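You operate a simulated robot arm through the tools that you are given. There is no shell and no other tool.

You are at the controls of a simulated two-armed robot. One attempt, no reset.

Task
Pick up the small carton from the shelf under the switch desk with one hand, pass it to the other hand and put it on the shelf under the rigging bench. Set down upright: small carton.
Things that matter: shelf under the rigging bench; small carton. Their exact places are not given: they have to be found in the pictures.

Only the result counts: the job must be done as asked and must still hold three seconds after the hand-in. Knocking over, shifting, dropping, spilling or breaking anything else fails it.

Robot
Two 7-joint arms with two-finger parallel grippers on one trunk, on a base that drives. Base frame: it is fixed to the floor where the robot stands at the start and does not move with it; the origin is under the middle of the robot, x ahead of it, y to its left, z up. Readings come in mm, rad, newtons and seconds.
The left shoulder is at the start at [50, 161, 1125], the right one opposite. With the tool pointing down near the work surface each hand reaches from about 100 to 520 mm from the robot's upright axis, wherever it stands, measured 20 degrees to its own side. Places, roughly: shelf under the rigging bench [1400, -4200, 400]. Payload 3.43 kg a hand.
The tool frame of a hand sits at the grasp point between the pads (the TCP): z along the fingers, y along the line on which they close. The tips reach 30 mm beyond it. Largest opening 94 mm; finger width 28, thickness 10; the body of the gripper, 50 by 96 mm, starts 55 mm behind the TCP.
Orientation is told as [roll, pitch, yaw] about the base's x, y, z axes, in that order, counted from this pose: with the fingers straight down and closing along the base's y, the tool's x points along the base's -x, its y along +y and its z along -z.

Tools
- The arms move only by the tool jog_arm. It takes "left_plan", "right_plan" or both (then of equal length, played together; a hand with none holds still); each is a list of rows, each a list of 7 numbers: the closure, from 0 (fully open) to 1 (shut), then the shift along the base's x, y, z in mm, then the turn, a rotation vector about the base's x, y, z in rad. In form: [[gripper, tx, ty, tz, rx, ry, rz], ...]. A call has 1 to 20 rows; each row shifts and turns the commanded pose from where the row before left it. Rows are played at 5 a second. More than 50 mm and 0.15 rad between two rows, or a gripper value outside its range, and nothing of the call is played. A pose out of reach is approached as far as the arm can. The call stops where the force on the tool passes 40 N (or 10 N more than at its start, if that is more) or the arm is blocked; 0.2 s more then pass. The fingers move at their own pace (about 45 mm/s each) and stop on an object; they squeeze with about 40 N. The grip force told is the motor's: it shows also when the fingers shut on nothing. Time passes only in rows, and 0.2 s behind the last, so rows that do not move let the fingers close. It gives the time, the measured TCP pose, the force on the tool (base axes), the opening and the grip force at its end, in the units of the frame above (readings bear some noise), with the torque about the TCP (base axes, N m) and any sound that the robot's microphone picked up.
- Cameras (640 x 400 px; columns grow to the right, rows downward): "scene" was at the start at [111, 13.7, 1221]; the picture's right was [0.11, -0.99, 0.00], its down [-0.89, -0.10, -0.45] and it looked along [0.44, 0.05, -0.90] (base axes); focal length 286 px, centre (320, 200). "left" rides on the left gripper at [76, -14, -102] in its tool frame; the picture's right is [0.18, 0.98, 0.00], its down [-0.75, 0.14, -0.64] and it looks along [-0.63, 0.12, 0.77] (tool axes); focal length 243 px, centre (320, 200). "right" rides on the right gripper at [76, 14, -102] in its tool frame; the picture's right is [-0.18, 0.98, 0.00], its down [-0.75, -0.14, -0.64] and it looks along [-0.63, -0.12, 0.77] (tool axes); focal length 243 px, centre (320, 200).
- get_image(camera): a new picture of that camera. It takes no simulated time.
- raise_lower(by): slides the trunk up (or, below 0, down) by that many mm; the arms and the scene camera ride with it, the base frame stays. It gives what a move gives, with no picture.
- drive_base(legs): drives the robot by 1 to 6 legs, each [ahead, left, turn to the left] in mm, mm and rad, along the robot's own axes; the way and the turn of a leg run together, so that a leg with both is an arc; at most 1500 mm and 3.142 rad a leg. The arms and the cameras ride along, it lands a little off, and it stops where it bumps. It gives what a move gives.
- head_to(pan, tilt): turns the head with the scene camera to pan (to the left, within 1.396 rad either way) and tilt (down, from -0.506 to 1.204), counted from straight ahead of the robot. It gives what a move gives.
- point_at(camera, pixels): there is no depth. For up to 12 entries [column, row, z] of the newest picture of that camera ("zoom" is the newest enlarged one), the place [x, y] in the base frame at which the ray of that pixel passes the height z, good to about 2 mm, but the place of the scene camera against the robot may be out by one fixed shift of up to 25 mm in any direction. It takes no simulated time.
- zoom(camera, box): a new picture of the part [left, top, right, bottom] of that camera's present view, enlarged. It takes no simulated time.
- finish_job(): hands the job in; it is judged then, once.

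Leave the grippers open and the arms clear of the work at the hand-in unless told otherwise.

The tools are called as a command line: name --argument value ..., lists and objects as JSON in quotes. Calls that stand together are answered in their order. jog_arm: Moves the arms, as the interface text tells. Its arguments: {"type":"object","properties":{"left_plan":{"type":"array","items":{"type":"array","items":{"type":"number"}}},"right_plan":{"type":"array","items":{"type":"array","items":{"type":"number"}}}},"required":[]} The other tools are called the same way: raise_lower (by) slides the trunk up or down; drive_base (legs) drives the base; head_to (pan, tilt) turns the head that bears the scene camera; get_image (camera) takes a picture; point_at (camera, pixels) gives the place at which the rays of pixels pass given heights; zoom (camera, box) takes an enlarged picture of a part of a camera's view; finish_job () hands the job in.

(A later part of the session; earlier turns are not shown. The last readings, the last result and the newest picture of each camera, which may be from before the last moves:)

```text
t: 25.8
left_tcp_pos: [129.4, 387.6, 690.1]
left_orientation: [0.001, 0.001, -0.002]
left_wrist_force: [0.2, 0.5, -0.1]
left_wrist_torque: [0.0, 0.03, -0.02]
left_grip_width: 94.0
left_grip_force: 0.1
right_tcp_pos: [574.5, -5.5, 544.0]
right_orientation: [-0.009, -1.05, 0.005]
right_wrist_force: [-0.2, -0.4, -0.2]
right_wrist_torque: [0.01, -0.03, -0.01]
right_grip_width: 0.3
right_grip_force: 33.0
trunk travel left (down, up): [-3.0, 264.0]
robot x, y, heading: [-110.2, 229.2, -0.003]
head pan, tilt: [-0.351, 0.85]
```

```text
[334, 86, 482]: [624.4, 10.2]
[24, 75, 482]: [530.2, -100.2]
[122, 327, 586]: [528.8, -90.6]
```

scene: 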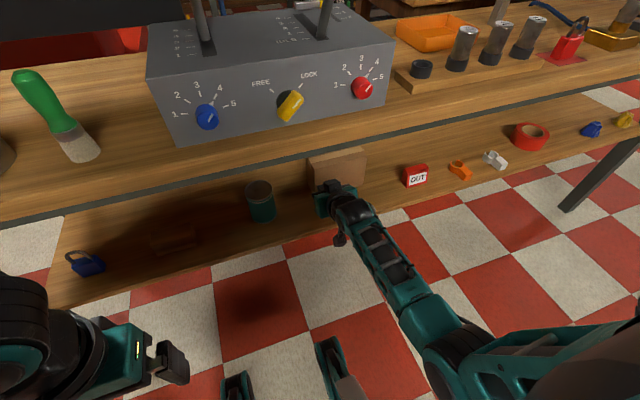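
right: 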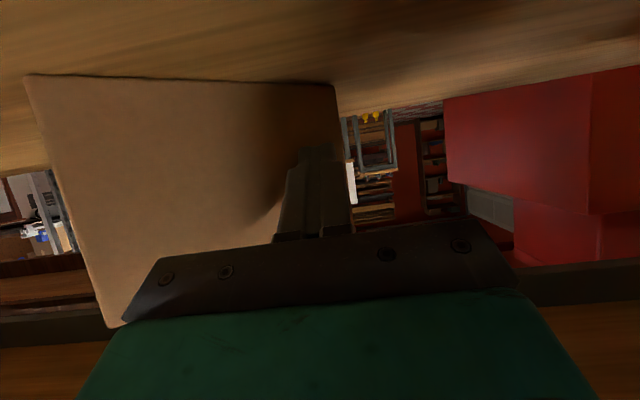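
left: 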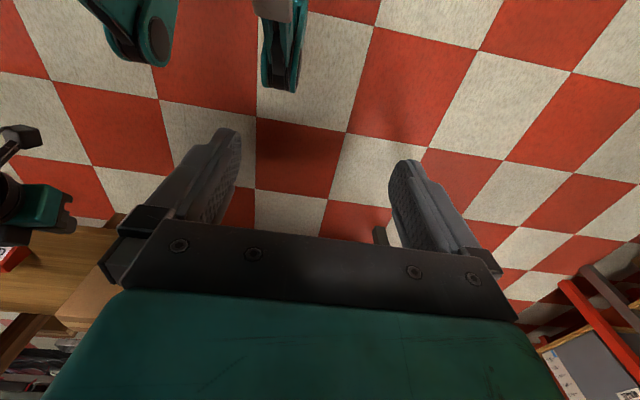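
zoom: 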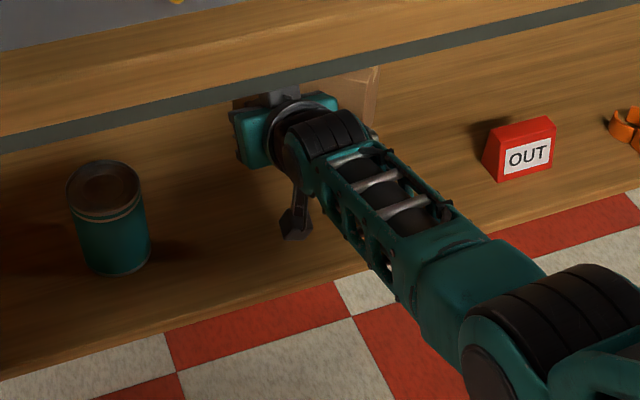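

It is at about 40° now (corners (624,10) and (530,-100)). I keep turning it, now pushing more to the right.

jog_arm --right_plan '[[1, 7, -6, 0, 0, 0, 0], [1, 7, -6, 0, 0, 0, 0], [1, 6, -7, 0, 0, 0, 0], [1, 5, -8, 0, 0, 0, 0], [1, 4, -8, 0, 0, 0, 0]]'

get_image --camera "right"

zoom --camera "scene" --box '[220, 120, 460, 270]'

```text
t: 27.0
left_tcp_pos: [129.0, 385.9, 689.1]
left_orientation: [0.001, -0.001, -0.002]
left_wrist_force: [-0.2, 0.8, 0.2]
left_wrist_torque: [0.02, -0.01, 0.0]
left_grip_width: 93.8
left_grip_force: 0.0
right_tcp_pos: [598.0, -35.9, 546.3]
right_orientation: [-0.01, -1.05, 0.004]
right_wrist_force: [-0.4, 0.4, -0.2]
right_wrist_torque: [0.0, 0.03, 0.02]
right_grip_width: 0.1
right_grip_force: 32.7
right hand out of reach, approached as far as the arm can: row 4, 5
trunk travel left (down, up): [-3.0, 264.0]
robot x, y, heading: [-113.6, 226.8, -0.01]
head pan, tilt: [-0.351, 0.85]
```

```text
taken
```

right: 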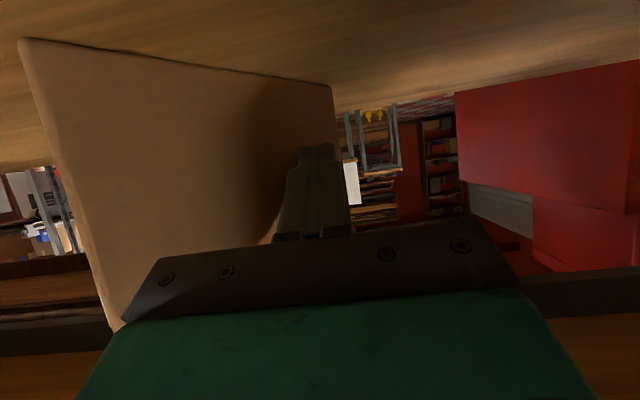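

```text
2.67 times, centred on (340, 195) of scene
```

zoom: 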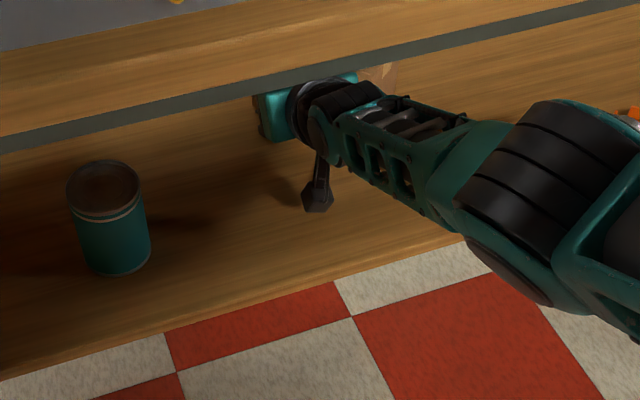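

The arm has reached its limit. Corners now appear at (331,86) and (22,40).

point_at --camera "right" --pixels '[[331, 86, 482], [22, 40, 482], [118, 328, 586]]'

```text
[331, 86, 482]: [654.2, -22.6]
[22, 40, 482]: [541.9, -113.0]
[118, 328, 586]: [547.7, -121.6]
```

The angle is now about 51°. To finish the turn I need the base closer and more to the right. I first withdraw the hand straight back 165 mm, away from the face.

jog_arm --right_plan '[[1, -15, 5, 0, 0, 0, 0], [1, -30, 0, 0, 0, 0, 0], [1, -40, 0, 0, 0, 0, 0], [1, -40, 0, 0, 0, 0, 0], [1, -40, 0, 0, 0, 0, 0], [1, 0, 0, 0, 0, 0, 0]]'

get_image --camera "right"

get_image --camera "scene"

```text
t: 28.4
left_tcp_pos: [129.2, 385.6, 690.1]
left_orientation: [0.001, 0.001, -0.001]
left_wrist_force: [-0.3, -0.1, -0.3]
left_wrist_torque: [-0.01, -0.05, -0.01]
left_grip_width: 94.0
left_grip_force: 0.0
right_tcp_pos: [431.7, -32.1, 546.3]
right_orientation: [-0.008, -1.049, 0.007]
right_wrist_force: [0.1, 0.4, 0.0]
right_wrist_torque: [-0.02, -0.02, -0.04]
right_grip_width: 0.1
right_grip_force: 33.3
trunk travel left (down, up): [-3.0, 264.0]
robot x, y, heading: [-112.0, 224.7, 0.001]
head pan, tilt: [-0.351, 0.85]
```

```text
taken
```

right: 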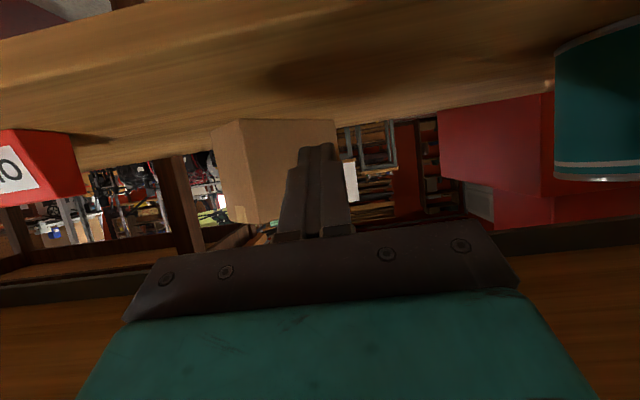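

```text
taken
```

scene: 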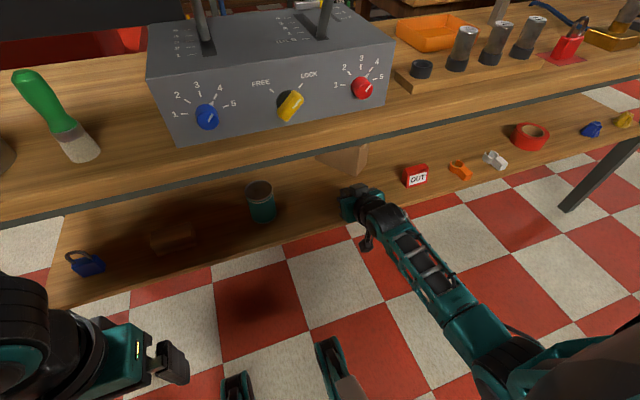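

The carton's bottom corners now show at (240,119), (335,121) and (213,134). I read them, and the OUT block's near corner at (80,148).

point_at --camera "right" --pixels '[[240, 119, 482], [335, 121, 482], [213, 134, 482], [80, 148, 482], [87, 193, 525]]'

zoom --camera "right" --box '[180, 80, 380, 205]'

```text
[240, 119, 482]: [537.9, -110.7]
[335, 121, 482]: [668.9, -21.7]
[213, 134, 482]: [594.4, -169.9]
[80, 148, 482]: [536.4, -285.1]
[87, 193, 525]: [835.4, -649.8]
```

```text
3.20 times, centred on (280, 142) of right
```

zoom: 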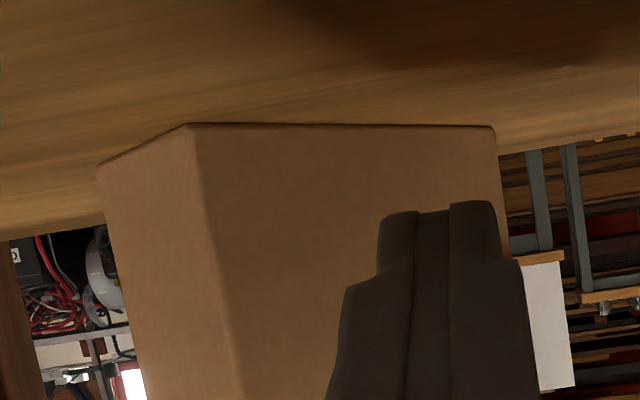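

The angle is about 53°. Next: drive 100 mm right, swing the arm 95 mm left to stay on the carton's left side, then drive 60 mm ahead.

drive_base --legs '[[0, -100, 0]]'

jog_arm --right_plan '[[1, 0, 25, 0, 0, 0, 0], [1, 0, 25, 0, 0, 0, 0], [1, 0, 25, 0, 0, 0, 0], [1, 0, 25, 0, 0, 0, 0], [1, 0, 0, 0, 0, 0, 0]]'

```text
t: 30.0
left_tcp_pos: [128.5, 286.5, 689.1]
left_orientation: [0.0, 0.001, -0.003]
left_wrist_force: [0.0, 0.4, -0.4]
left_wrist_torque: [0.0, -0.01, 0.0]
left_grip_width: 94.0
left_grip_force: 0.1
right_tcp_pos: [431.2, -132.8, 545.9]
right_orientation: [-0.009, -1.052, 0.004]
right_wrist_force: [-0.3, 0.3, -0.2]
right_wrist_torque: [-0.01, -0.01, 0.0]
right_grip_width: 0.0
right_grip_force: 33.2
trunk travel left (down, up): [-3.0, 264.0]
robot x, y, heading: [-111.2, 126.4, 0.0]
head pan, tilt: [-0.351, 0.85]
```

```text
t: 31.4
left_tcp_pos: [128.7, 286.7, 689.6]
left_orientation: [0.001, 0.001, -0.003]
left_wrist_force: [0.3, 0.2, 0.1]
left_wrist_torque: [-0.02, -0.01, -0.01]
left_grip_width: 94.2
left_grip_force: 0.1
right_tcp_pos: [436.7, -70.3, 549.6]
right_orientation: [-0.166, -1.057, 0.134]
right_wrist_force: [0.1, 0.5, -0.2]
right_wrist_torque: [-0.02, 0.01, -0.04]
right_grip_width: 0.2
right_grip_force: 32.7
trunk travel left (down, up): [-3.0, 264.0]
robot x, y, heading: [-112.9, 123.5, -0.003]
head pan, tilt: [-0.351, 0.85]
stopped in row 5 (right hand): the arm was blocked; the commanded pose is now the measured one
```

The elbow touched the chest again. I go forward first (still well clear of the carton), straightening the hand, and then swing left.

jog_arm --right_plan '[[1, 25, 0, 0, 0.045, 0.01, 0.005], [1, 25, 0, 0, 0.04, 0.01, 0.005], [1, 20, 10, 0, 0, 0, 0], [1, 10, 15, 0, 0, 0, 0], [1, 0, 15, 0, 0, 0, 0], [1, 0, 0, 0, 0, 0, 0]]'

get_image --camera "right"

get_image --camera "scene"

```text
t: 32.8
left_tcp_pos: [129.1, 285.5, 689.8]
left_orientation: [0.001, 0.002, -0.004]
left_wrist_force: [-0.1, -0.1, -0.9]
left_wrist_torque: [0.01, 0.01, 0.0]
left_grip_width: 94.0
left_grip_force: 0.0
right_tcp_pos: [516.6, -28.2, 548.9]
right_orientation: [0.01, -1.042, -0.007]
right_wrist_force: [0.9, -0.2, -0.2]
right_wrist_torque: [0.01, -0.05, 0.0]
right_grip_width: 0.0
right_grip_force: 33.2
trunk travel left (down, up): [-3.0, 264.0]
robot x, y, heading: [-108.4, 127.8, -0.003]
head pan, tilt: [-0.351, 0.85]
```

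```text
taken
```

right: 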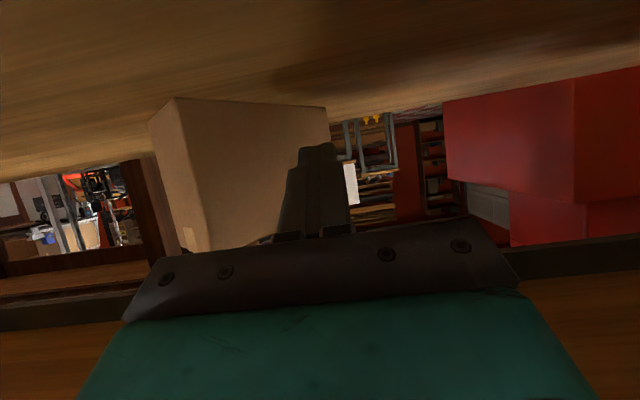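

```text
taken
```

scene: 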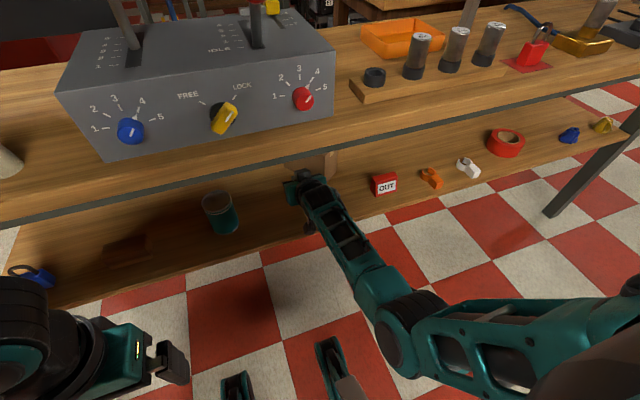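

The hand is straight again. Corners appear at (175,98), (327,106) and (148,122). I read them and drive 40 mm ahead, staying clear of the face.

point_at --camera "right" --pixels '[[175, 98, 482], [327, 106, 482], [148, 122, 482]]'

drive_base --legs '[[40, 0, 0]]'

get_image --camera "right"

```text
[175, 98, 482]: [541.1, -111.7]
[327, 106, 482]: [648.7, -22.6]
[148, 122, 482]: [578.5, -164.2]
```

```text
t: 33.6
left_tcp_pos: [169.2, 285.8, 687.9]
left_orientation: [0.0, 0.001, -0.002]
left_wrist_force: [0.0, 0.7, -0.5]
left_wrist_torque: [-0.01, -0.01, -0.03]
left_grip_width: 94.0
left_grip_force: 0.2
right_tcp_pos: [556.7, -29.3, 547.5]
right_orientation: [0.009, -1.042, -0.006]
right_wrist_force: [-0.3, 0.0, -0.1]
right_wrist_torque: [0.0, -0.02, 0.0]
right_grip_width: 0.0
right_grip_force: 33.3
trunk travel left (down, up): [-3.0, 264.0]
robot x, y, heading: [-73.6, 123.7, -0.004]
head pan, tilt: [-0.351, 0.85]
```

```text
taken
```

right: 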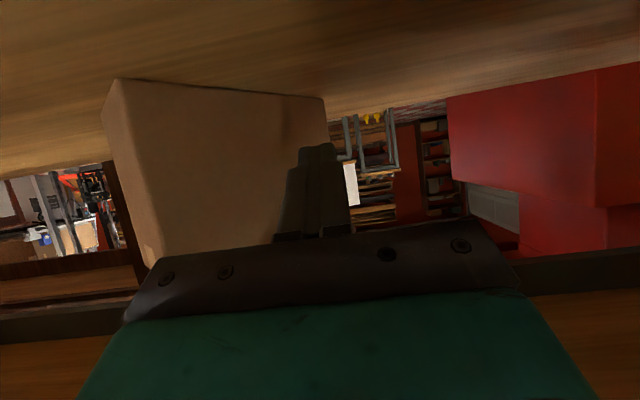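

The angle is about 50°, near corner (541,-112), far-left corner (649,-23). I step left, go forward so that the fingertips sit beside the far end, then push right.

jog_arm --right_plan '[[1, 0, 20, 0, 0, 0, 0], [1, 25, 0, 0, 0, 0, 0], [1, 25, 0, 0, 0, 0, 0], [1, 0, -10, 0, 0, 0, 0], [1, 0, -10, 0, 0, 0, 0], [1, 0, -10, 0, 0, 0, 0], [1, 0, -10, 0, 0, 0, 0]]'

get_image --camera "right"

zoom --camera "scene" --box '[220, 120, 460, 270]'

```text
t: 35.2
left_tcp_pos: [169.8, 286.3, 689.8]
left_orientation: [0.0, 0.003, -0.002]
left_wrist_force: [-0.1, -0.8, 0.3]
left_wrist_torque: [-0.03, -0.01, 0.01]
left_grip_width: 94.2
left_grip_force: 0.1
right_tcp_pos: [606.9, -50.1, 549.4]
right_orientation: [0.008, -1.042, -0.008]
right_wrist_force: [-1.1, 1.3, 0.9]
right_wrist_torque: [0.0, -0.01, -0.02]
right_grip_width: 0.2
right_grip_force: 32.7
trunk travel left (down, up): [-3.0, 264.0]
robot x, y, heading: [-70.6, 126.0, -0.001]
head pan, tilt: [-0.351, 0.85]
```

```text
taken
```

right: 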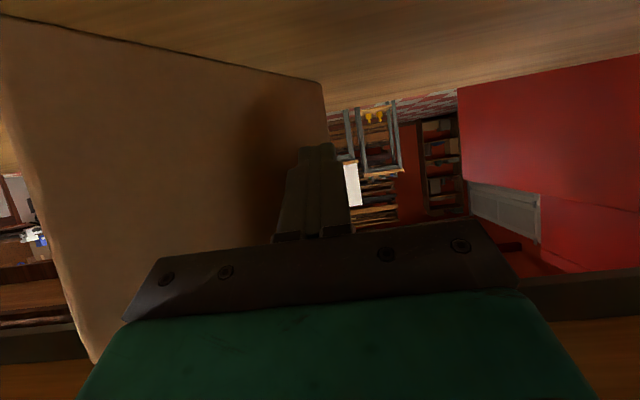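

```text
2.67 times, centred on (340, 195) of scene
```

zoom: 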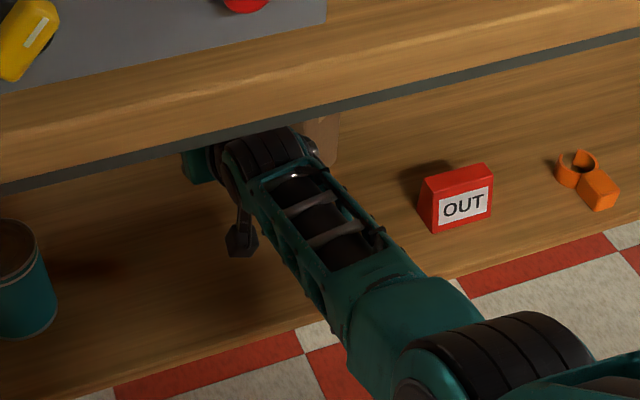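

It turns well, but with closed fingers the wider gripper body would soon touch the near end. I move left while opening, so that the right finger's outer face (57 mm out) becomes the pusher, then continue right.

jog_arm --right_plan '[[1, 0, 15, 0, 0, 0, 0], [0.6, 0, 18, 0, 0, 0, 0], [0.2, 0, 18, 0, 0, 0, 0], [0, 0, 2, 0, 0, 0, 0], [0, 0, 0, 0, 0, 0, 0], [0, 0, 0, 0, 0, 0, 0]]'

get_image --camera "right"

```text
t: 36.6
left_tcp_pos: [169.4, 285.5, 691.2]
left_orientation: [0.0, 0.002, -0.004]
left_wrist_force: [0.5, 0.0, -0.1]
left_wrist_torque: [0.01, 0.0, 0.02]
left_grip_width: 94.0
left_grip_force: 0.1
right_tcp_pos: [607.2, 3.4, 548.5]
right_orientation: [0.01, -1.042, -0.008]
right_wrist_force: [0.4, -0.8, 0.6]
right_wrist_torque: [-0.01, 0.01, 0.03]
right_grip_width: 93.9
right_grip_force: 0.1
trunk travel left (down, up): [-3.0, 264.0]
robot x, y, heading: [-71.5, 125.9, -0.005]
head pan, tilt: [-0.351, 0.85]
```

```text
taken
```

right: 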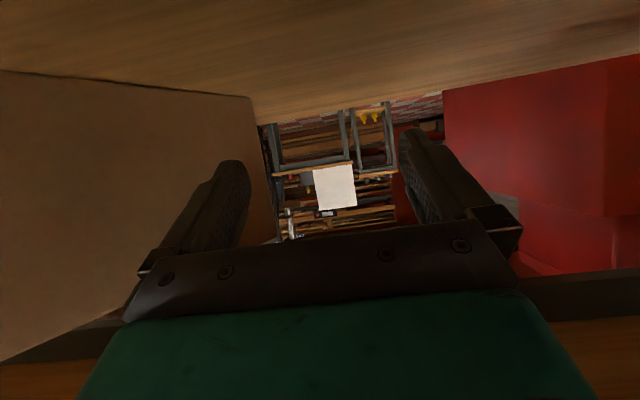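

The open right finger is beside the face. I now push right 40 mm in small steps.

point_at --camera "right" --pixels '[[250, 97, 482], [100, 80, 482]]'

jog_arm --right_plan '[[0, 0, -8, 0, 0, 0, 0], [0, 0, -8, 0, 0, 0, 0], [0, 0, -8, 0, 0, 0, 0], [0, 0, -8, 0, 0, 0, 0], [0, 0, -8, 0, 0, 0, 0]]'

get_image --camera "right"

```text
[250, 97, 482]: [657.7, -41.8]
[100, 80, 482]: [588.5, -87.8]
```

```text
t: 37.8
left_tcp_pos: [168.7, 287.4, 690.7]
left_orientation: [0.002, 0.003, -0.005]
left_wrist_force: [0.1, 0.6, -0.9]
left_wrist_torque: [0.0, -0.01, 0.0]
left_grip_width: 94.0
left_grip_force: 0.1
right_tcp_pos: [605.6, -36.7, 547.7]
right_orientation: [0.009, -1.043, -0.006]
right_wrist_force: [-0.1, 0.6, -0.2]
right_wrist_torque: [0.05, 0.0, 0.01]
right_grip_width: 93.6
right_grip_force: 0.1
trunk travel left (down, up): [-3.0, 264.0]
robot x, y, heading: [-72.6, 125.4, -0.004]
head pan, tilt: [-0.351, 0.85]
```

```text
taken
```

right: 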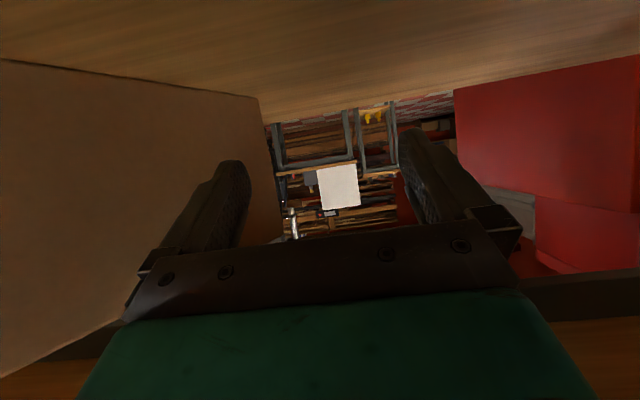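

point_at --camera "right" --pixels '[[258, 98, 482], [100, 75, 482], [2, 60, 482]]'

zoom --camera "scene" --box '[220, 120, 460, 270]'

```text
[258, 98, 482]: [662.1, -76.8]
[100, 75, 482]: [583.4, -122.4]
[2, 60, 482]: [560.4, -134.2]
```

```text
2.67 times, centred on (340, 195) of scene
```

zoom: 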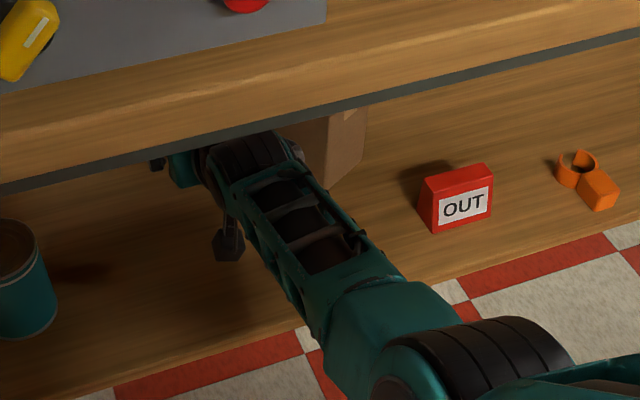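

The carton is at about 61° now, centre about (615,-140), and it is drifting right. I check where the OUT block stands: scene pixels (382.3,207.4) and (404.4,200.2) at the bottom front, (384,194) at the top front.

point_at --camera "scene" --pixels '[[382.3, 207.4, 482], [404.4, 200.2, 482], [379, 194.5, 525], [377.5, 190, 525], [401, 182.5, 525], [347, 195, 482], [349, 161, 586]]'

```text
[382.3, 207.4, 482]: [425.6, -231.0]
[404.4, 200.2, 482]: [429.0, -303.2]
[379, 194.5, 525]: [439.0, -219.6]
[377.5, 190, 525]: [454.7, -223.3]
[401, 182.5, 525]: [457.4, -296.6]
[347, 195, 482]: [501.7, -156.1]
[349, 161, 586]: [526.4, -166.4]
```

The OUT block is at roughly x 405–450, y -300…-222, so I want the carton nearly straight before gripping. I go 18 mm further forward for more leverage at the far corner and push right again.

jog_arm --right_plan '[[0, 0, 5, 0, 0, 0, 0], [0, 18, 0, 0, 0, 0, 0], [0, 0, -8, 0, 0, 0, 0], [0, 0, -8, 0, 0, 0, 0], [0, 0, -8, 0, 0, 0, 0], [0, 0, -8, 0, 0, 0, 0]]'

get_image --camera "right"

```text
t: 39.2
left_tcp_pos: [170.3, 285.5, 691.2]
left_orientation: [-0.001, 0.001, -0.005]
left_wrist_force: [0.7, -1.0, -0.1]
left_wrist_torque: [0.03, -0.01, -0.01]
left_grip_width: 94.2
left_grip_force: 0.2
right_tcp_pos: [624.2, -63.9, 548.8]
right_orientation: [0.008, -1.043, -0.008]
right_wrist_force: [0.8, 0.7, 1.0]
right_wrist_torque: [0.01, 0.0, -0.01]
right_grip_width: 93.8
right_grip_force: 0.1
trunk travel left (down, up): [-3.0, 264.0]
robot x, y, heading: [-75.5, 129.4, -0.003]
head pan, tilt: [-0.351, 0.85]
```

```text
taken
```

right: 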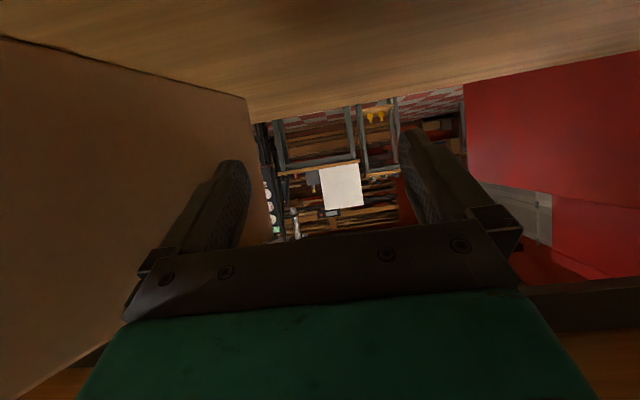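

point_at --camera "right" --pixels '[[247, 99, 482], [100, 65, 482], [4, 38, 482]]'

```text
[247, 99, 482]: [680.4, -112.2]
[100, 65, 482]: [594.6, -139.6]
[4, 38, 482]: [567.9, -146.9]
```

The carton is now within 17° of pointing straight at me: near end centre about (552,-185), axis 17° to the left. That's close enough, since closing the gripper will align it. I withdraw: arm 5 mm left and 50 back, then base 85 back and 115 right, to stand in front of the near end.

jog_arm --right_plan '[[0, 0, 6, 0, 0, 0, 0], [0, -25, 0, 0, 0, 0, 0], [0, -25, 0, 0, 0, 0, 0], [0, 0, 0, 0, 0, 0, 0]]'

drive_base --legs '[[-85, 0, 0], [0, -116, 0]]'

get_image --camera "right"

get_image --camera "scene"

```text
t: 40.2
left_tcp_pos: [169.6, 286.8, 689.5]
left_orientation: [0.0, 0.001, -0.004]
left_wrist_force: [-0.7, -0.6, -0.4]
left_wrist_torque: [0.0, 0.02, 0.02]
left_grip_width: 94.0
left_grip_force: 0.0
right_tcp_pos: [573.1, -57.6, 548.5]
right_orientation: [0.011, -1.041, -0.008]
right_wrist_force: [-0.7, -0.8, 0.5]
right_wrist_torque: [0.02, -0.03, 0.02]
right_grip_width: 93.9
right_grip_force: 0.0
trunk travel left (down, up): [-3.0, 264.0]
robot x, y, heading: [-73.2, 127.8, -0.002]
head pan, tilt: [-0.351, 0.85]
```

```text
t: 42.6
left_tcp_pos: [83.8, 171.0, 690.4]
left_orientation: [0.0, 0.002, -0.001]
left_wrist_force: [0.3, 0.2, 0.6]
left_wrist_torque: [-0.01, 0.03, -0.01]
left_grip_width: 94.2
left_grip_force: 0.1
right_tcp_pos: [489.6, -170.5, 549.9]
right_orientation: [0.01, -1.042, -0.007]
right_wrist_force: [-0.1, 0.9, 0.6]
right_wrist_torque: [-0.02, -0.01, 0.0]
right_grip_width: 93.9
right_grip_force: 0.1
trunk travel left (down, up): [-3.0, 264.0]
robot x, y, heading: [-160.6, 8.5, -0.003]
head pan, tilt: [-0.351, 0.85]
```

```text
taken
```

right: 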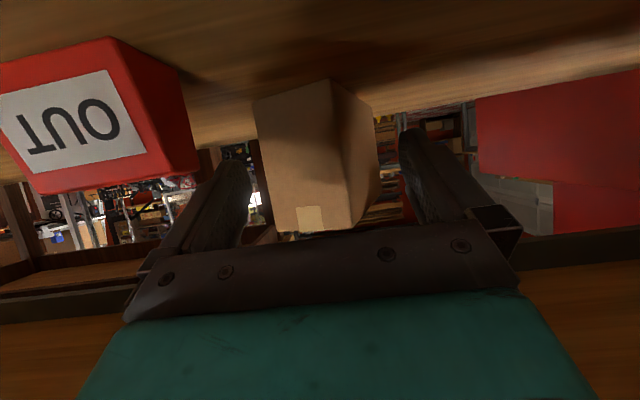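

```text
taken
```

scene: 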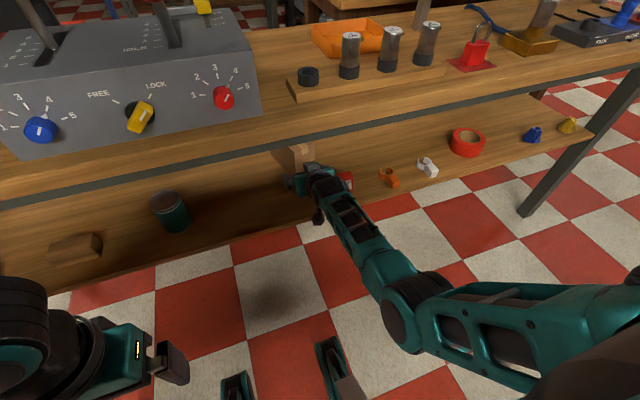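

The near end of the carton is right between the open fingers. I read its bottom corners (255,100), (331,82), (373,105) and those of OUT, (108,38) and (183,77).

point_at --camera "right" --pixels '[[255, 100, 482], [331, 82, 482], [373, 105, 482], [108, 38, 482], [183, 77, 482], [199, 172, 525]]'

```text
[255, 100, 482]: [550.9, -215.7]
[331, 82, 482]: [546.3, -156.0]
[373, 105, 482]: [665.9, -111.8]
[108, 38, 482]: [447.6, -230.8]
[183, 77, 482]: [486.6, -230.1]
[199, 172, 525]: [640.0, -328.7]
```

OUT's left side is at y≈-230 and it ends at x≈487. I check OUT's top height from its vertical edge at (163,180).

zoom --camera "right" --box '[40, 20, 280, 170]'

point_at --camera "right" --pixels '[[163, 180, 520], [163, 180, 525], [163, 180, 530], [163, 180, 535]]'

```text
2.67 times, centred on (160, 95) of right
```

zoom: 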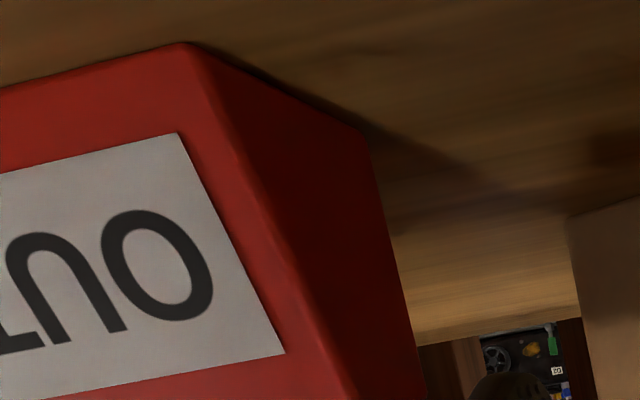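

```text
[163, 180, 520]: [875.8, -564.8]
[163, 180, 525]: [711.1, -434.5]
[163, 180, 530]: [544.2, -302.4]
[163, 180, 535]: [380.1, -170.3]
```

OUT's top is about z≈532. I raise the hand 6 mm, yaw it 0.15 rad left, shift 9 mm right, and then drive the base 50 mm ahead so that the fingers slide round the near end.

jog_arm --right_plan '[[0, 0, 0, 6, 0, 0, 0], [0, 0, -5, 0, 0, 0, 0.075], [0, 0, -4, 0, 0, 0, 0.075], [0, 0, 0, 0, 0, 0, 0]]'

get_image --camera "right"

```text
t: 43.6
left_tcp_pos: [84.2, 170.9, 692.2]
left_orientation: [0.0, 0.003, -0.001]
left_wrist_force: [-1.0, 0.1, 0.5]
left_wrist_torque: [-0.05, 0.01, 0.02]
left_grip_width: 93.6
left_grip_force: 0.0
right_tcp_pos: [489.9, -181.3, 554.6]
right_orientation: [0.007, -1.042, 0.145]
right_wrist_force: [0.5, -0.3, -0.7]
right_wrist_torque: [0.01, -0.03, -0.01]
right_grip_width: 94.1
right_grip_force: 0.2
trunk travel left (down, up): [-3.0, 264.0]
robot x, y, heading: [-160.3, 8.3, -0.002]
head pan, tilt: [-0.351, 0.85]
```

```text
taken
```

right: 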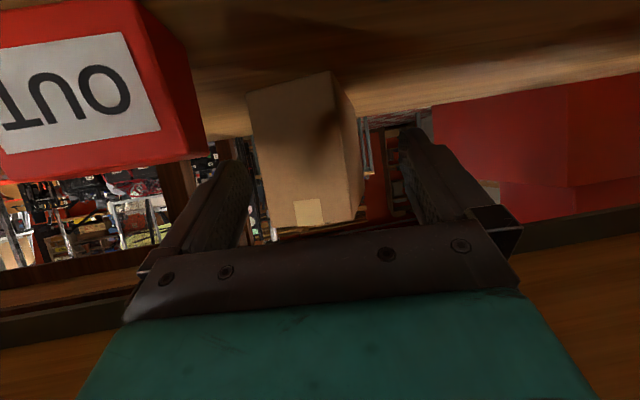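

Clear on both sides. I drive 50 mm ahead.

drive_base --legs '[[50, 0, 0]]'

get_image --camera "right"

```text
t: 44.5
left_tcp_pos: [133.6, 171.3, 689.5]
left_orientation: [0.002, 0.001, -0.003]
left_wrist_force: [-0.2, 0.7, -0.5]
left_wrist_torque: [0.01, -0.02, -0.01]
left_grip_width: 94.0
left_grip_force: 0.1
right_tcp_pos: [539.2, -180.3, 555.3]
right_orientation: [0.008, -1.043, 0.143]
right_wrist_force: [-0.4, 0.0, -0.2]
right_wrist_torque: [0.04, -0.01, -0.01]
right_grip_width: 93.8
right_grip_force: 0.1
trunk travel left (down, up): [-3.0, 264.0]
robot x, y, heading: [-106.7, 13.3, -0.001]
head pan, tilt: [-0.351, 0.85]
```

```text
taken
```

right: 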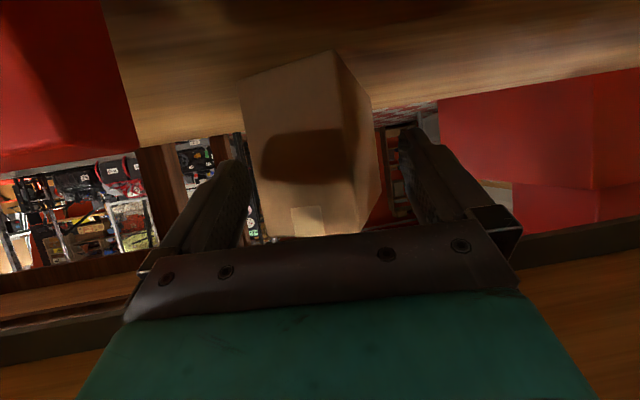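

The fingers straddle the end. I move the arm 42 mm further in and 5 mm left, then close slowly.

jog_arm --right_plan '[[0, 14, 2, -1, 0, 0, 0], [0, 14, 2, -2, 0, 0, 0], [0, 14, 1, -1, 0, 0, 0], [0, 0, 0, 0, 0, 0, 0]]'

get_image --camera "right"

```text
t: 45.5
left_tcp_pos: [133.6, 170.6, 691.4]
left_orientation: [0.001, 0.001, -0.002]
left_wrist_force: [-1.2, 0.3, 0.0]
left_wrist_torque: [-0.01, 0.01, 0.0]
left_grip_width: 93.9
left_grip_force: 0.0
right_tcp_pos: [581.0, -176.4, 551.2]
right_orientation: [0.01, -1.041, 0.143]
right_wrist_force: [0.5, 0.2, -0.2]
right_wrist_torque: [0.01, -0.03, 0.0]
right_grip_width: 94.0
right_grip_force: 0.0
trunk travel left (down, up): [-3.0, 264.0]
robot x, y, heading: [-108.1, 11.5, -0.003]
head pan, tilt: [-0.351, 0.85]
```

```text
taken
```

right: 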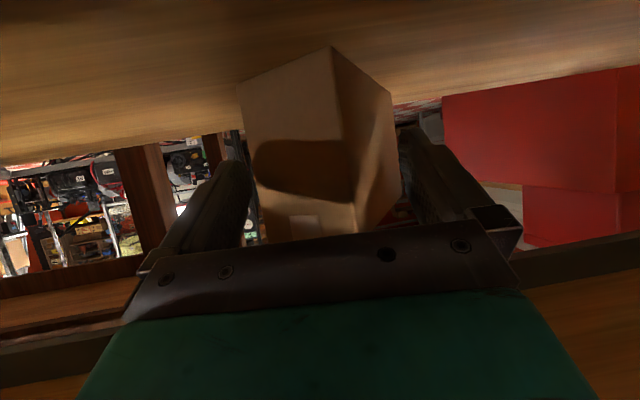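

I check the near corner, (332,48) and (238,86), before closing.

point_at --camera "right" --pixels '[[332, 48, 482], [238, 86, 482], [388, 92, 482]]'

```text
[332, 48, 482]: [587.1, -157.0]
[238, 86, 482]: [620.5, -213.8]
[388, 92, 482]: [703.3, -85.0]
```

The right fingertip caught the near-right corner and pushed the carton deeper; it now lies at about 30° (near corners (587,-157) and (620,-214)). I back off 45 mm, raise 17 mm so the camera clears OUT, yaw another 0.15 left, shift 15 right, and look again.

jog_arm --right_plan '[[0, -15, 0, 0, 0, 0, 0], [0, -15, 0, 6, 0, 0, 0], [0, -15, 0, 6, 0, 0, 0], [0, 0, -5, 5, 0, 0, 0.05], [0, 0, -5, 0, 0, 0, 0.05], [0, 0, -5, 0, 0, 0, 0.05], [0, 0, 0, 0, 0, 0, 0]]'

get_image --camera "right"

```text
t: 47.1
left_tcp_pos: [132.6, 170.7, 691.0]
left_orientation: [0.0, 0.003, -0.003]
left_wrist_force: [0.6, 0.2, 0.7]
left_wrist_torque: [-0.01, -0.01, -0.02]
left_grip_width: 94.2
left_grip_force: 0.1
right_tcp_pos: [536.9, -190.2, 568.3]
right_orientation: [0.01, -1.042, 0.295]
right_wrist_force: [0.0, -0.6, 0.1]
right_wrist_torque: [0.02, 0.01, 0.01]
right_grip_width: 93.9
right_grip_force: 0.1
trunk travel left (down, up): [-3.0, 264.0]
robot x, y, heading: [-111.9, 12.1, -0.003]
head pan, tilt: [-0.351, 0.85]
```

```text
taken
```

right: 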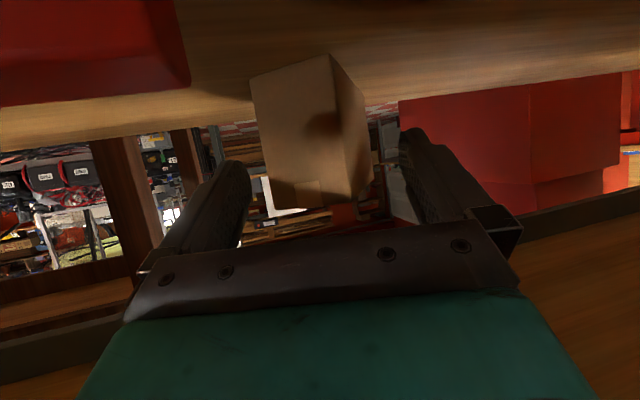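

I read the corners again: (330,55), (251,77), (365,100).

point_at --camera "right" --pixels '[[330, 55, 482], [251, 77, 482], [365, 98, 482], [191, 82, 482], [175, 0, 482]]'

zoom --camera "right" --box '[180, 20, 420, 170]'

```text
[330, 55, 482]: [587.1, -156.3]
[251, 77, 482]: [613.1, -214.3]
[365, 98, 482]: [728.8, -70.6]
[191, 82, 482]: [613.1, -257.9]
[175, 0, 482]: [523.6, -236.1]
```

```text
2.67 times, centred on (300, 95) of right
```

zoom: 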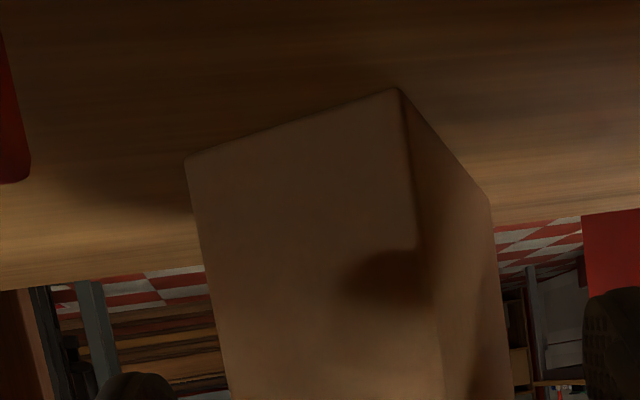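

The corners are about (585,-156) near-left, (618,-216) near-right, (712,-78) far-left. I raise 7 mm and shift 5 right, then drive 35 mm ahead so that the right finger passes outside the near-right corner.

jog_arm --right_plan '[[0, 0, -5, 7, 0, 0, 0], [0, 0, 0, 0, 0, 0, 0]]'

drive_base --legs '[[35, 0, 0]]'

get_image --camera "right"

```text
t: 47.7
left_tcp_pos: [133.4, 170.9, 689.4]
left_orientation: [0.0, 0.001, -0.002]
left_wrist_force: [-0.3, -0.1, 0.3]
left_wrist_torque: [-0.02, 0.0, -0.01]
left_grip_width: 93.7
left_grip_force: 0.0
right_tcp_pos: [536.6, -196.2, 574.6]
right_orientation: [0.009, -1.042, 0.294]
right_wrist_force: [0.2, -0.4, 0.8]
right_wrist_torque: [-0.02, 0.02, 0.02]
right_grip_width: 93.9
right_grip_force: 0.1
trunk travel left (down, up): [-3.0, 264.0]
robot x, y, heading: [-108.6, 12.7, 0.004]
head pan, tilt: [-0.351, 0.85]
```

```text
t: 48.6
left_tcp_pos: [168.2, 170.9, 689.7]
left_orientation: [0.0, 0.001, -0.002]
left_wrist_force: [-0.7, -0.4, 0.0]
left_wrist_torque: [-0.02, -0.01, 0.01]
left_grip_width: 94.1
left_grip_force: 0.0
right_tcp_pos: [570.6, -195.8, 574.8]
right_orientation: [0.008, -1.042, 0.293]
right_wrist_force: [0.6, 0.3, 0.5]
right_wrist_torque: [-0.02, -0.01, 0.01]
right_grip_width: 93.8
right_grip_force: 0.1
trunk travel left (down, up): [-3.0, 264.0]
robot x, y, heading: [-69.8, 16.5, -0.003]
head pan, tilt: [-0.351, 0.85]
```

```text
taken
```

right: 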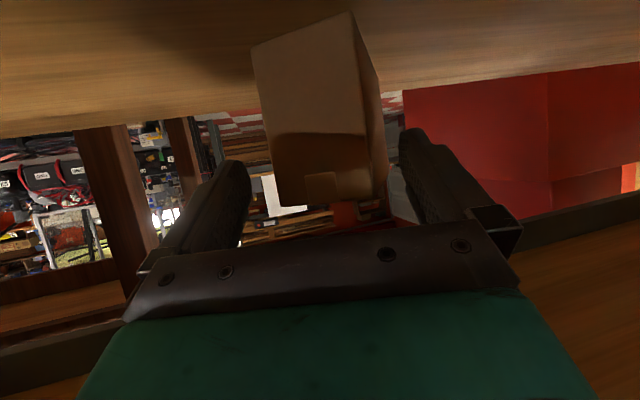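

I read the corners: (350,12), (251,48), (381,82).

point_at --camera "right" --pixels '[[350, 12, 482], [251, 48, 482], [381, 82, 482], [283, 205, 586], [386, 197, 586]]'

```text
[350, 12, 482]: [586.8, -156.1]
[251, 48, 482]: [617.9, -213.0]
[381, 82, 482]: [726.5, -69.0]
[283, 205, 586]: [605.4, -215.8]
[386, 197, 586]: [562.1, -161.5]
```

Clear margins on both sides (about 15–18 mm). I move in 44 mm forward and 20 left, yaw 0.1 more, and lower 8 mm, then look before closing.

jog_arm --right_plan '[[0, 11, 5, 0, 0, 0, 0.03], [0, 11, 5, 0, 0, 0, 0.03], [0, 11, 5, -4, 0, 0, 0.02], [0, 11, 5, -4, 0, 0, 0.02], [0, 0, 0, 0, 0, 0, 0]]'

get_image --camera "right"

```text
t: 49.8
left_tcp_pos: [168.6, 171.0, 690.0]
left_orientation: [0.0, 0.001, -0.001]
left_wrist_force: [-0.2, -0.1, -0.3]
left_wrist_torque: [-0.01, -0.01, 0.01]
left_grip_width: 94.3
left_grip_force: 0.2
right_tcp_pos: [614.9, -175.9, 567.0]
right_orientation: [0.01, -1.041, 0.392]
right_wrist_force: [-0.4, 0.1, 0.7]
right_wrist_torque: [0.05, 0.02, 0.02]
right_grip_width: 94.1
right_grip_force: 0.1
trunk travel left (down, up): [-3.0, 264.0]
robot x, y, heading: [-72.6, 9.3, -0.002]
head pan, tilt: [-0.351, 0.85]
```

```text
taken
```

right: 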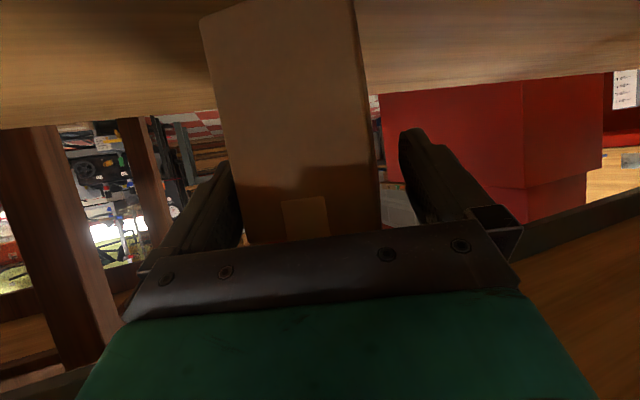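

The carton end is between the fingers. I check that it has not moved: corner (201,22) should still be near (618,-213).

point_at --camera "right" --pixels '[[201, 22, 482], [245, 244, 586], [380, 226, 586]]'

```text
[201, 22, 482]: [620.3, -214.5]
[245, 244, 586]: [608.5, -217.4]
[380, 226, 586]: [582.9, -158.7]
```

It is unmoved. Now I close the gripper.

jog_arm --right_plan '[[0.15, 0, 0, 0, 0, 0, 0], [0.25, 0, 0, 0, 0, 0, 0], [0.35, 0, 0, 0, 0, 0, 0], [0.5, 0, 0, 0, 0, 0, 0], [1, 0, 0, 0, 0, 0, 0], [1, 0, 0, 0, 0, 0, 0], [1, 0, 0, 0, 0, 0, 0]]'

get_image --camera "right"

get_image --camera "scene"

```text
t: 51.4
left_tcp_pos: [167.2, 172.6, 689.8]
left_orientation: [-0.001, 0.002, -0.001]
left_wrist_force: [0.5, -0.8, 0.1]
left_wrist_torque: [0.0, -0.01, -0.01]
left_grip_width: 94.1
left_grip_force: 0.1
right_tcp_pos: [614.0, -175.3, 567.0]
right_orientation: [0.009, -1.042, 0.397]
right_wrist_force: [1.8, 0.7, 1.9]
right_wrist_torque: [-0.12, -0.07, 0.09]
right_grip_width: 75.5
right_grip_force: 39.8
trunk travel left (down, up): [-3.0, 264.0]
robot x, y, heading: [-72.9, 12.2, -0.0]
head pan, tilt: [-0.351, 0.85]
```

```text
taken
```

right: 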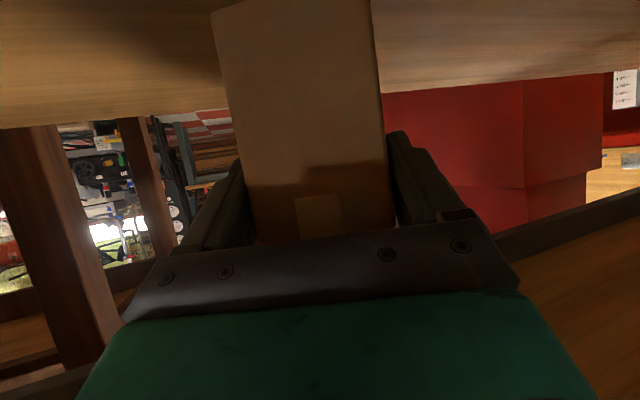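

```text
taken
```

scene: 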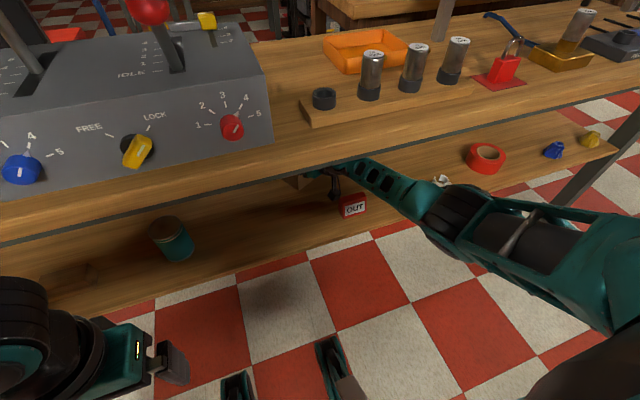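

It gripped something at 75.5 mm, where I expected about 65. I zoom in to check whether it sits flat between the pads.

zoom --camera "right" --box '[160, 90, 480, 290]'

zoom --camera "scene" --box '[260, 140, 420, 240]'

```text
2.00 times, centred on (320, 190) of right
```

zoom: 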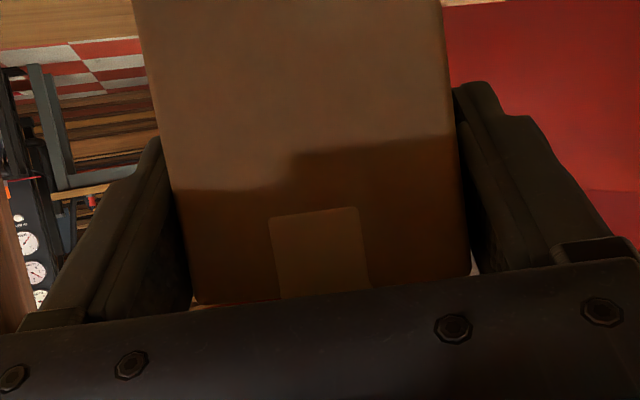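

```text
4.00 times, centred on (340, 190) of scene
```

zoom: 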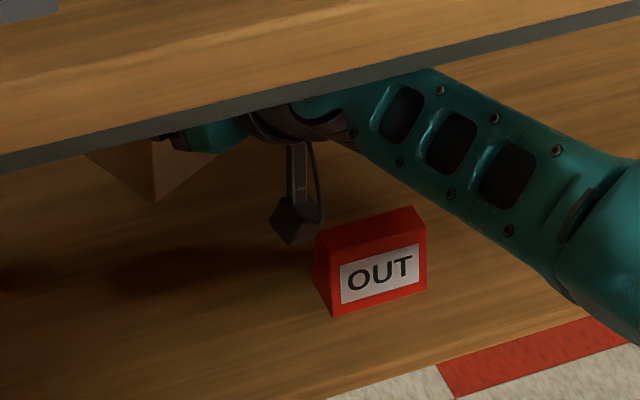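

The carton looks square between the pads. I test with a 12 mm lift.

jog_arm --right_plan '[[1, 0, 0, 4, 0, 0, 0], [1, 0, 0, 4, 0, 0, 0], [1, 0, 0, 4, 0, 0, 0], [1, 0, 0, 0, 0, 0, 0]]'

get_image --camera "right"

zoom --camera "scene" --box '[260, 140, 420, 240]'

```text
t: 52.4
left_tcp_pos: [169.3, 169.3, 688.9]
left_orientation: [0.003, 0.008, -0.001]
left_wrist_force: [0.1, 0.3, 0.6]
left_wrist_torque: [0.0, 0.01, 0.02]
left_grip_width: 94.2
left_grip_force: 0.1
right_tcp_pos: [611.7, -177.8, 568.0]
right_orientation: [0.022, -1.028, 0.38]
right_wrist_force: [2.3, 1.8, 3.3]
right_wrist_torque: [0.35, -0.84, 0.3]
right_grip_width: 75.5
right_grip_force: 40.3
trunk travel left (down, up): [-3.0, 264.0]
robot x, y, heading: [-74.7, 11.3, -0.003]
head pan, tilt: [-0.351, 0.85]
```

```text
taken
```

right: 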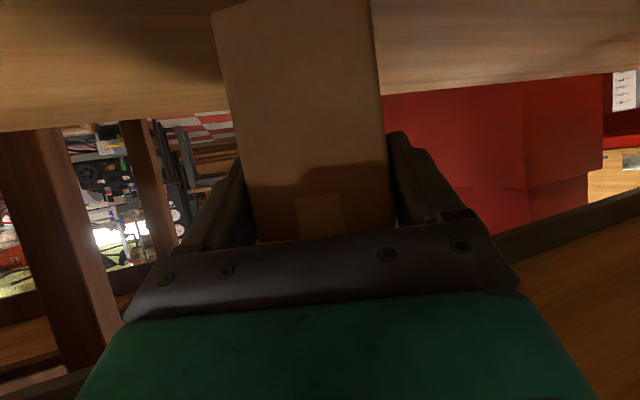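

```text
4.00 times, centred on (340, 190) of scene
```

zoom: 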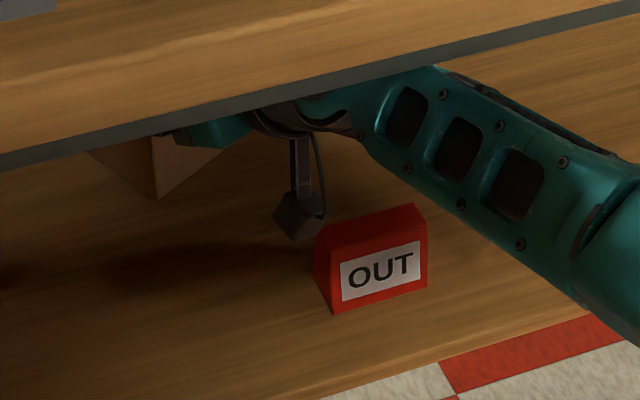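

The hand hardly rose (567→568) and its pitch changed, so the wrist is probably up against the apron. I take the lift back and instead slide the gripped carton left while turning the hand straight, away from OUT.

jog_arm --right_plan '[[1, 0, 0, -6, 0, 0, 0], [1, 0, 0, -6, 0, 0, 0], [1, -3, 8, 0, 0, 0, -0.06], [1, -3, 8, 0, 0, 0, -0.07], [1, -3, 8, 0, 0, 0, -0.07], [1, -3, 8, 0, 0, 0, -0.07], [1, -3, 8, 0, 0, 0, -0.07], [1, 0, 0, 0, 0, 0, 0]]'

get_image --camera "right"

get_image --camera "scene"

```text
t: 54.2
left_tcp_pos: [167.8, 170.5, 690.6]
left_orientation: [-0.002, 0.002, -0.001]
left_wrist_force: [-0.4, -0.3, -0.5]
left_wrist_torque: [0.03, 0.01, 0.01]
left_grip_width: 93.9
left_grip_force: 0.1
right_tcp_pos: [600.0, -136.2, 566.3]
right_orientation: [0.009, -1.043, 0.052]
right_wrist_force: [0.2, 1.4, 0.8]
right_wrist_torque: [-0.06, 0.19, 0.02]
right_grip_width: 75.1
right_grip_force: 40.2
trunk travel left (down, up): [-3.0, 264.0]
robot x, y, heading: [-69.6, 8.6, 0.003]
head pan, tilt: [-0.351, 0.85]
```

```text
taken
```

right: 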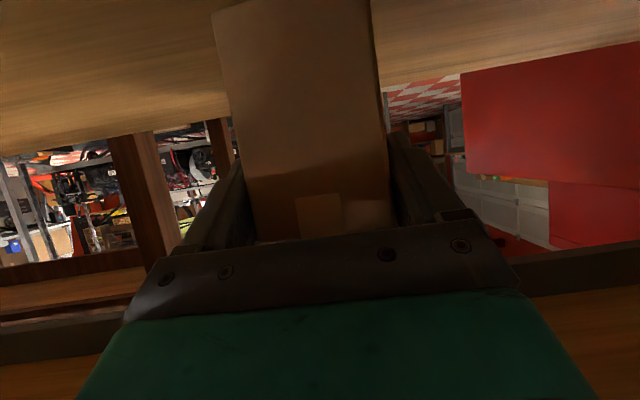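

```text
taken
```

scene: 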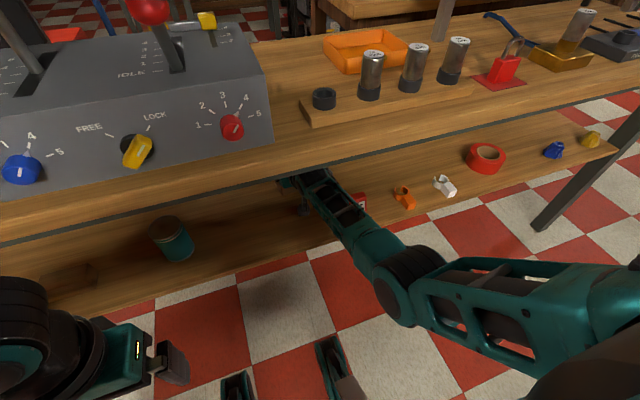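

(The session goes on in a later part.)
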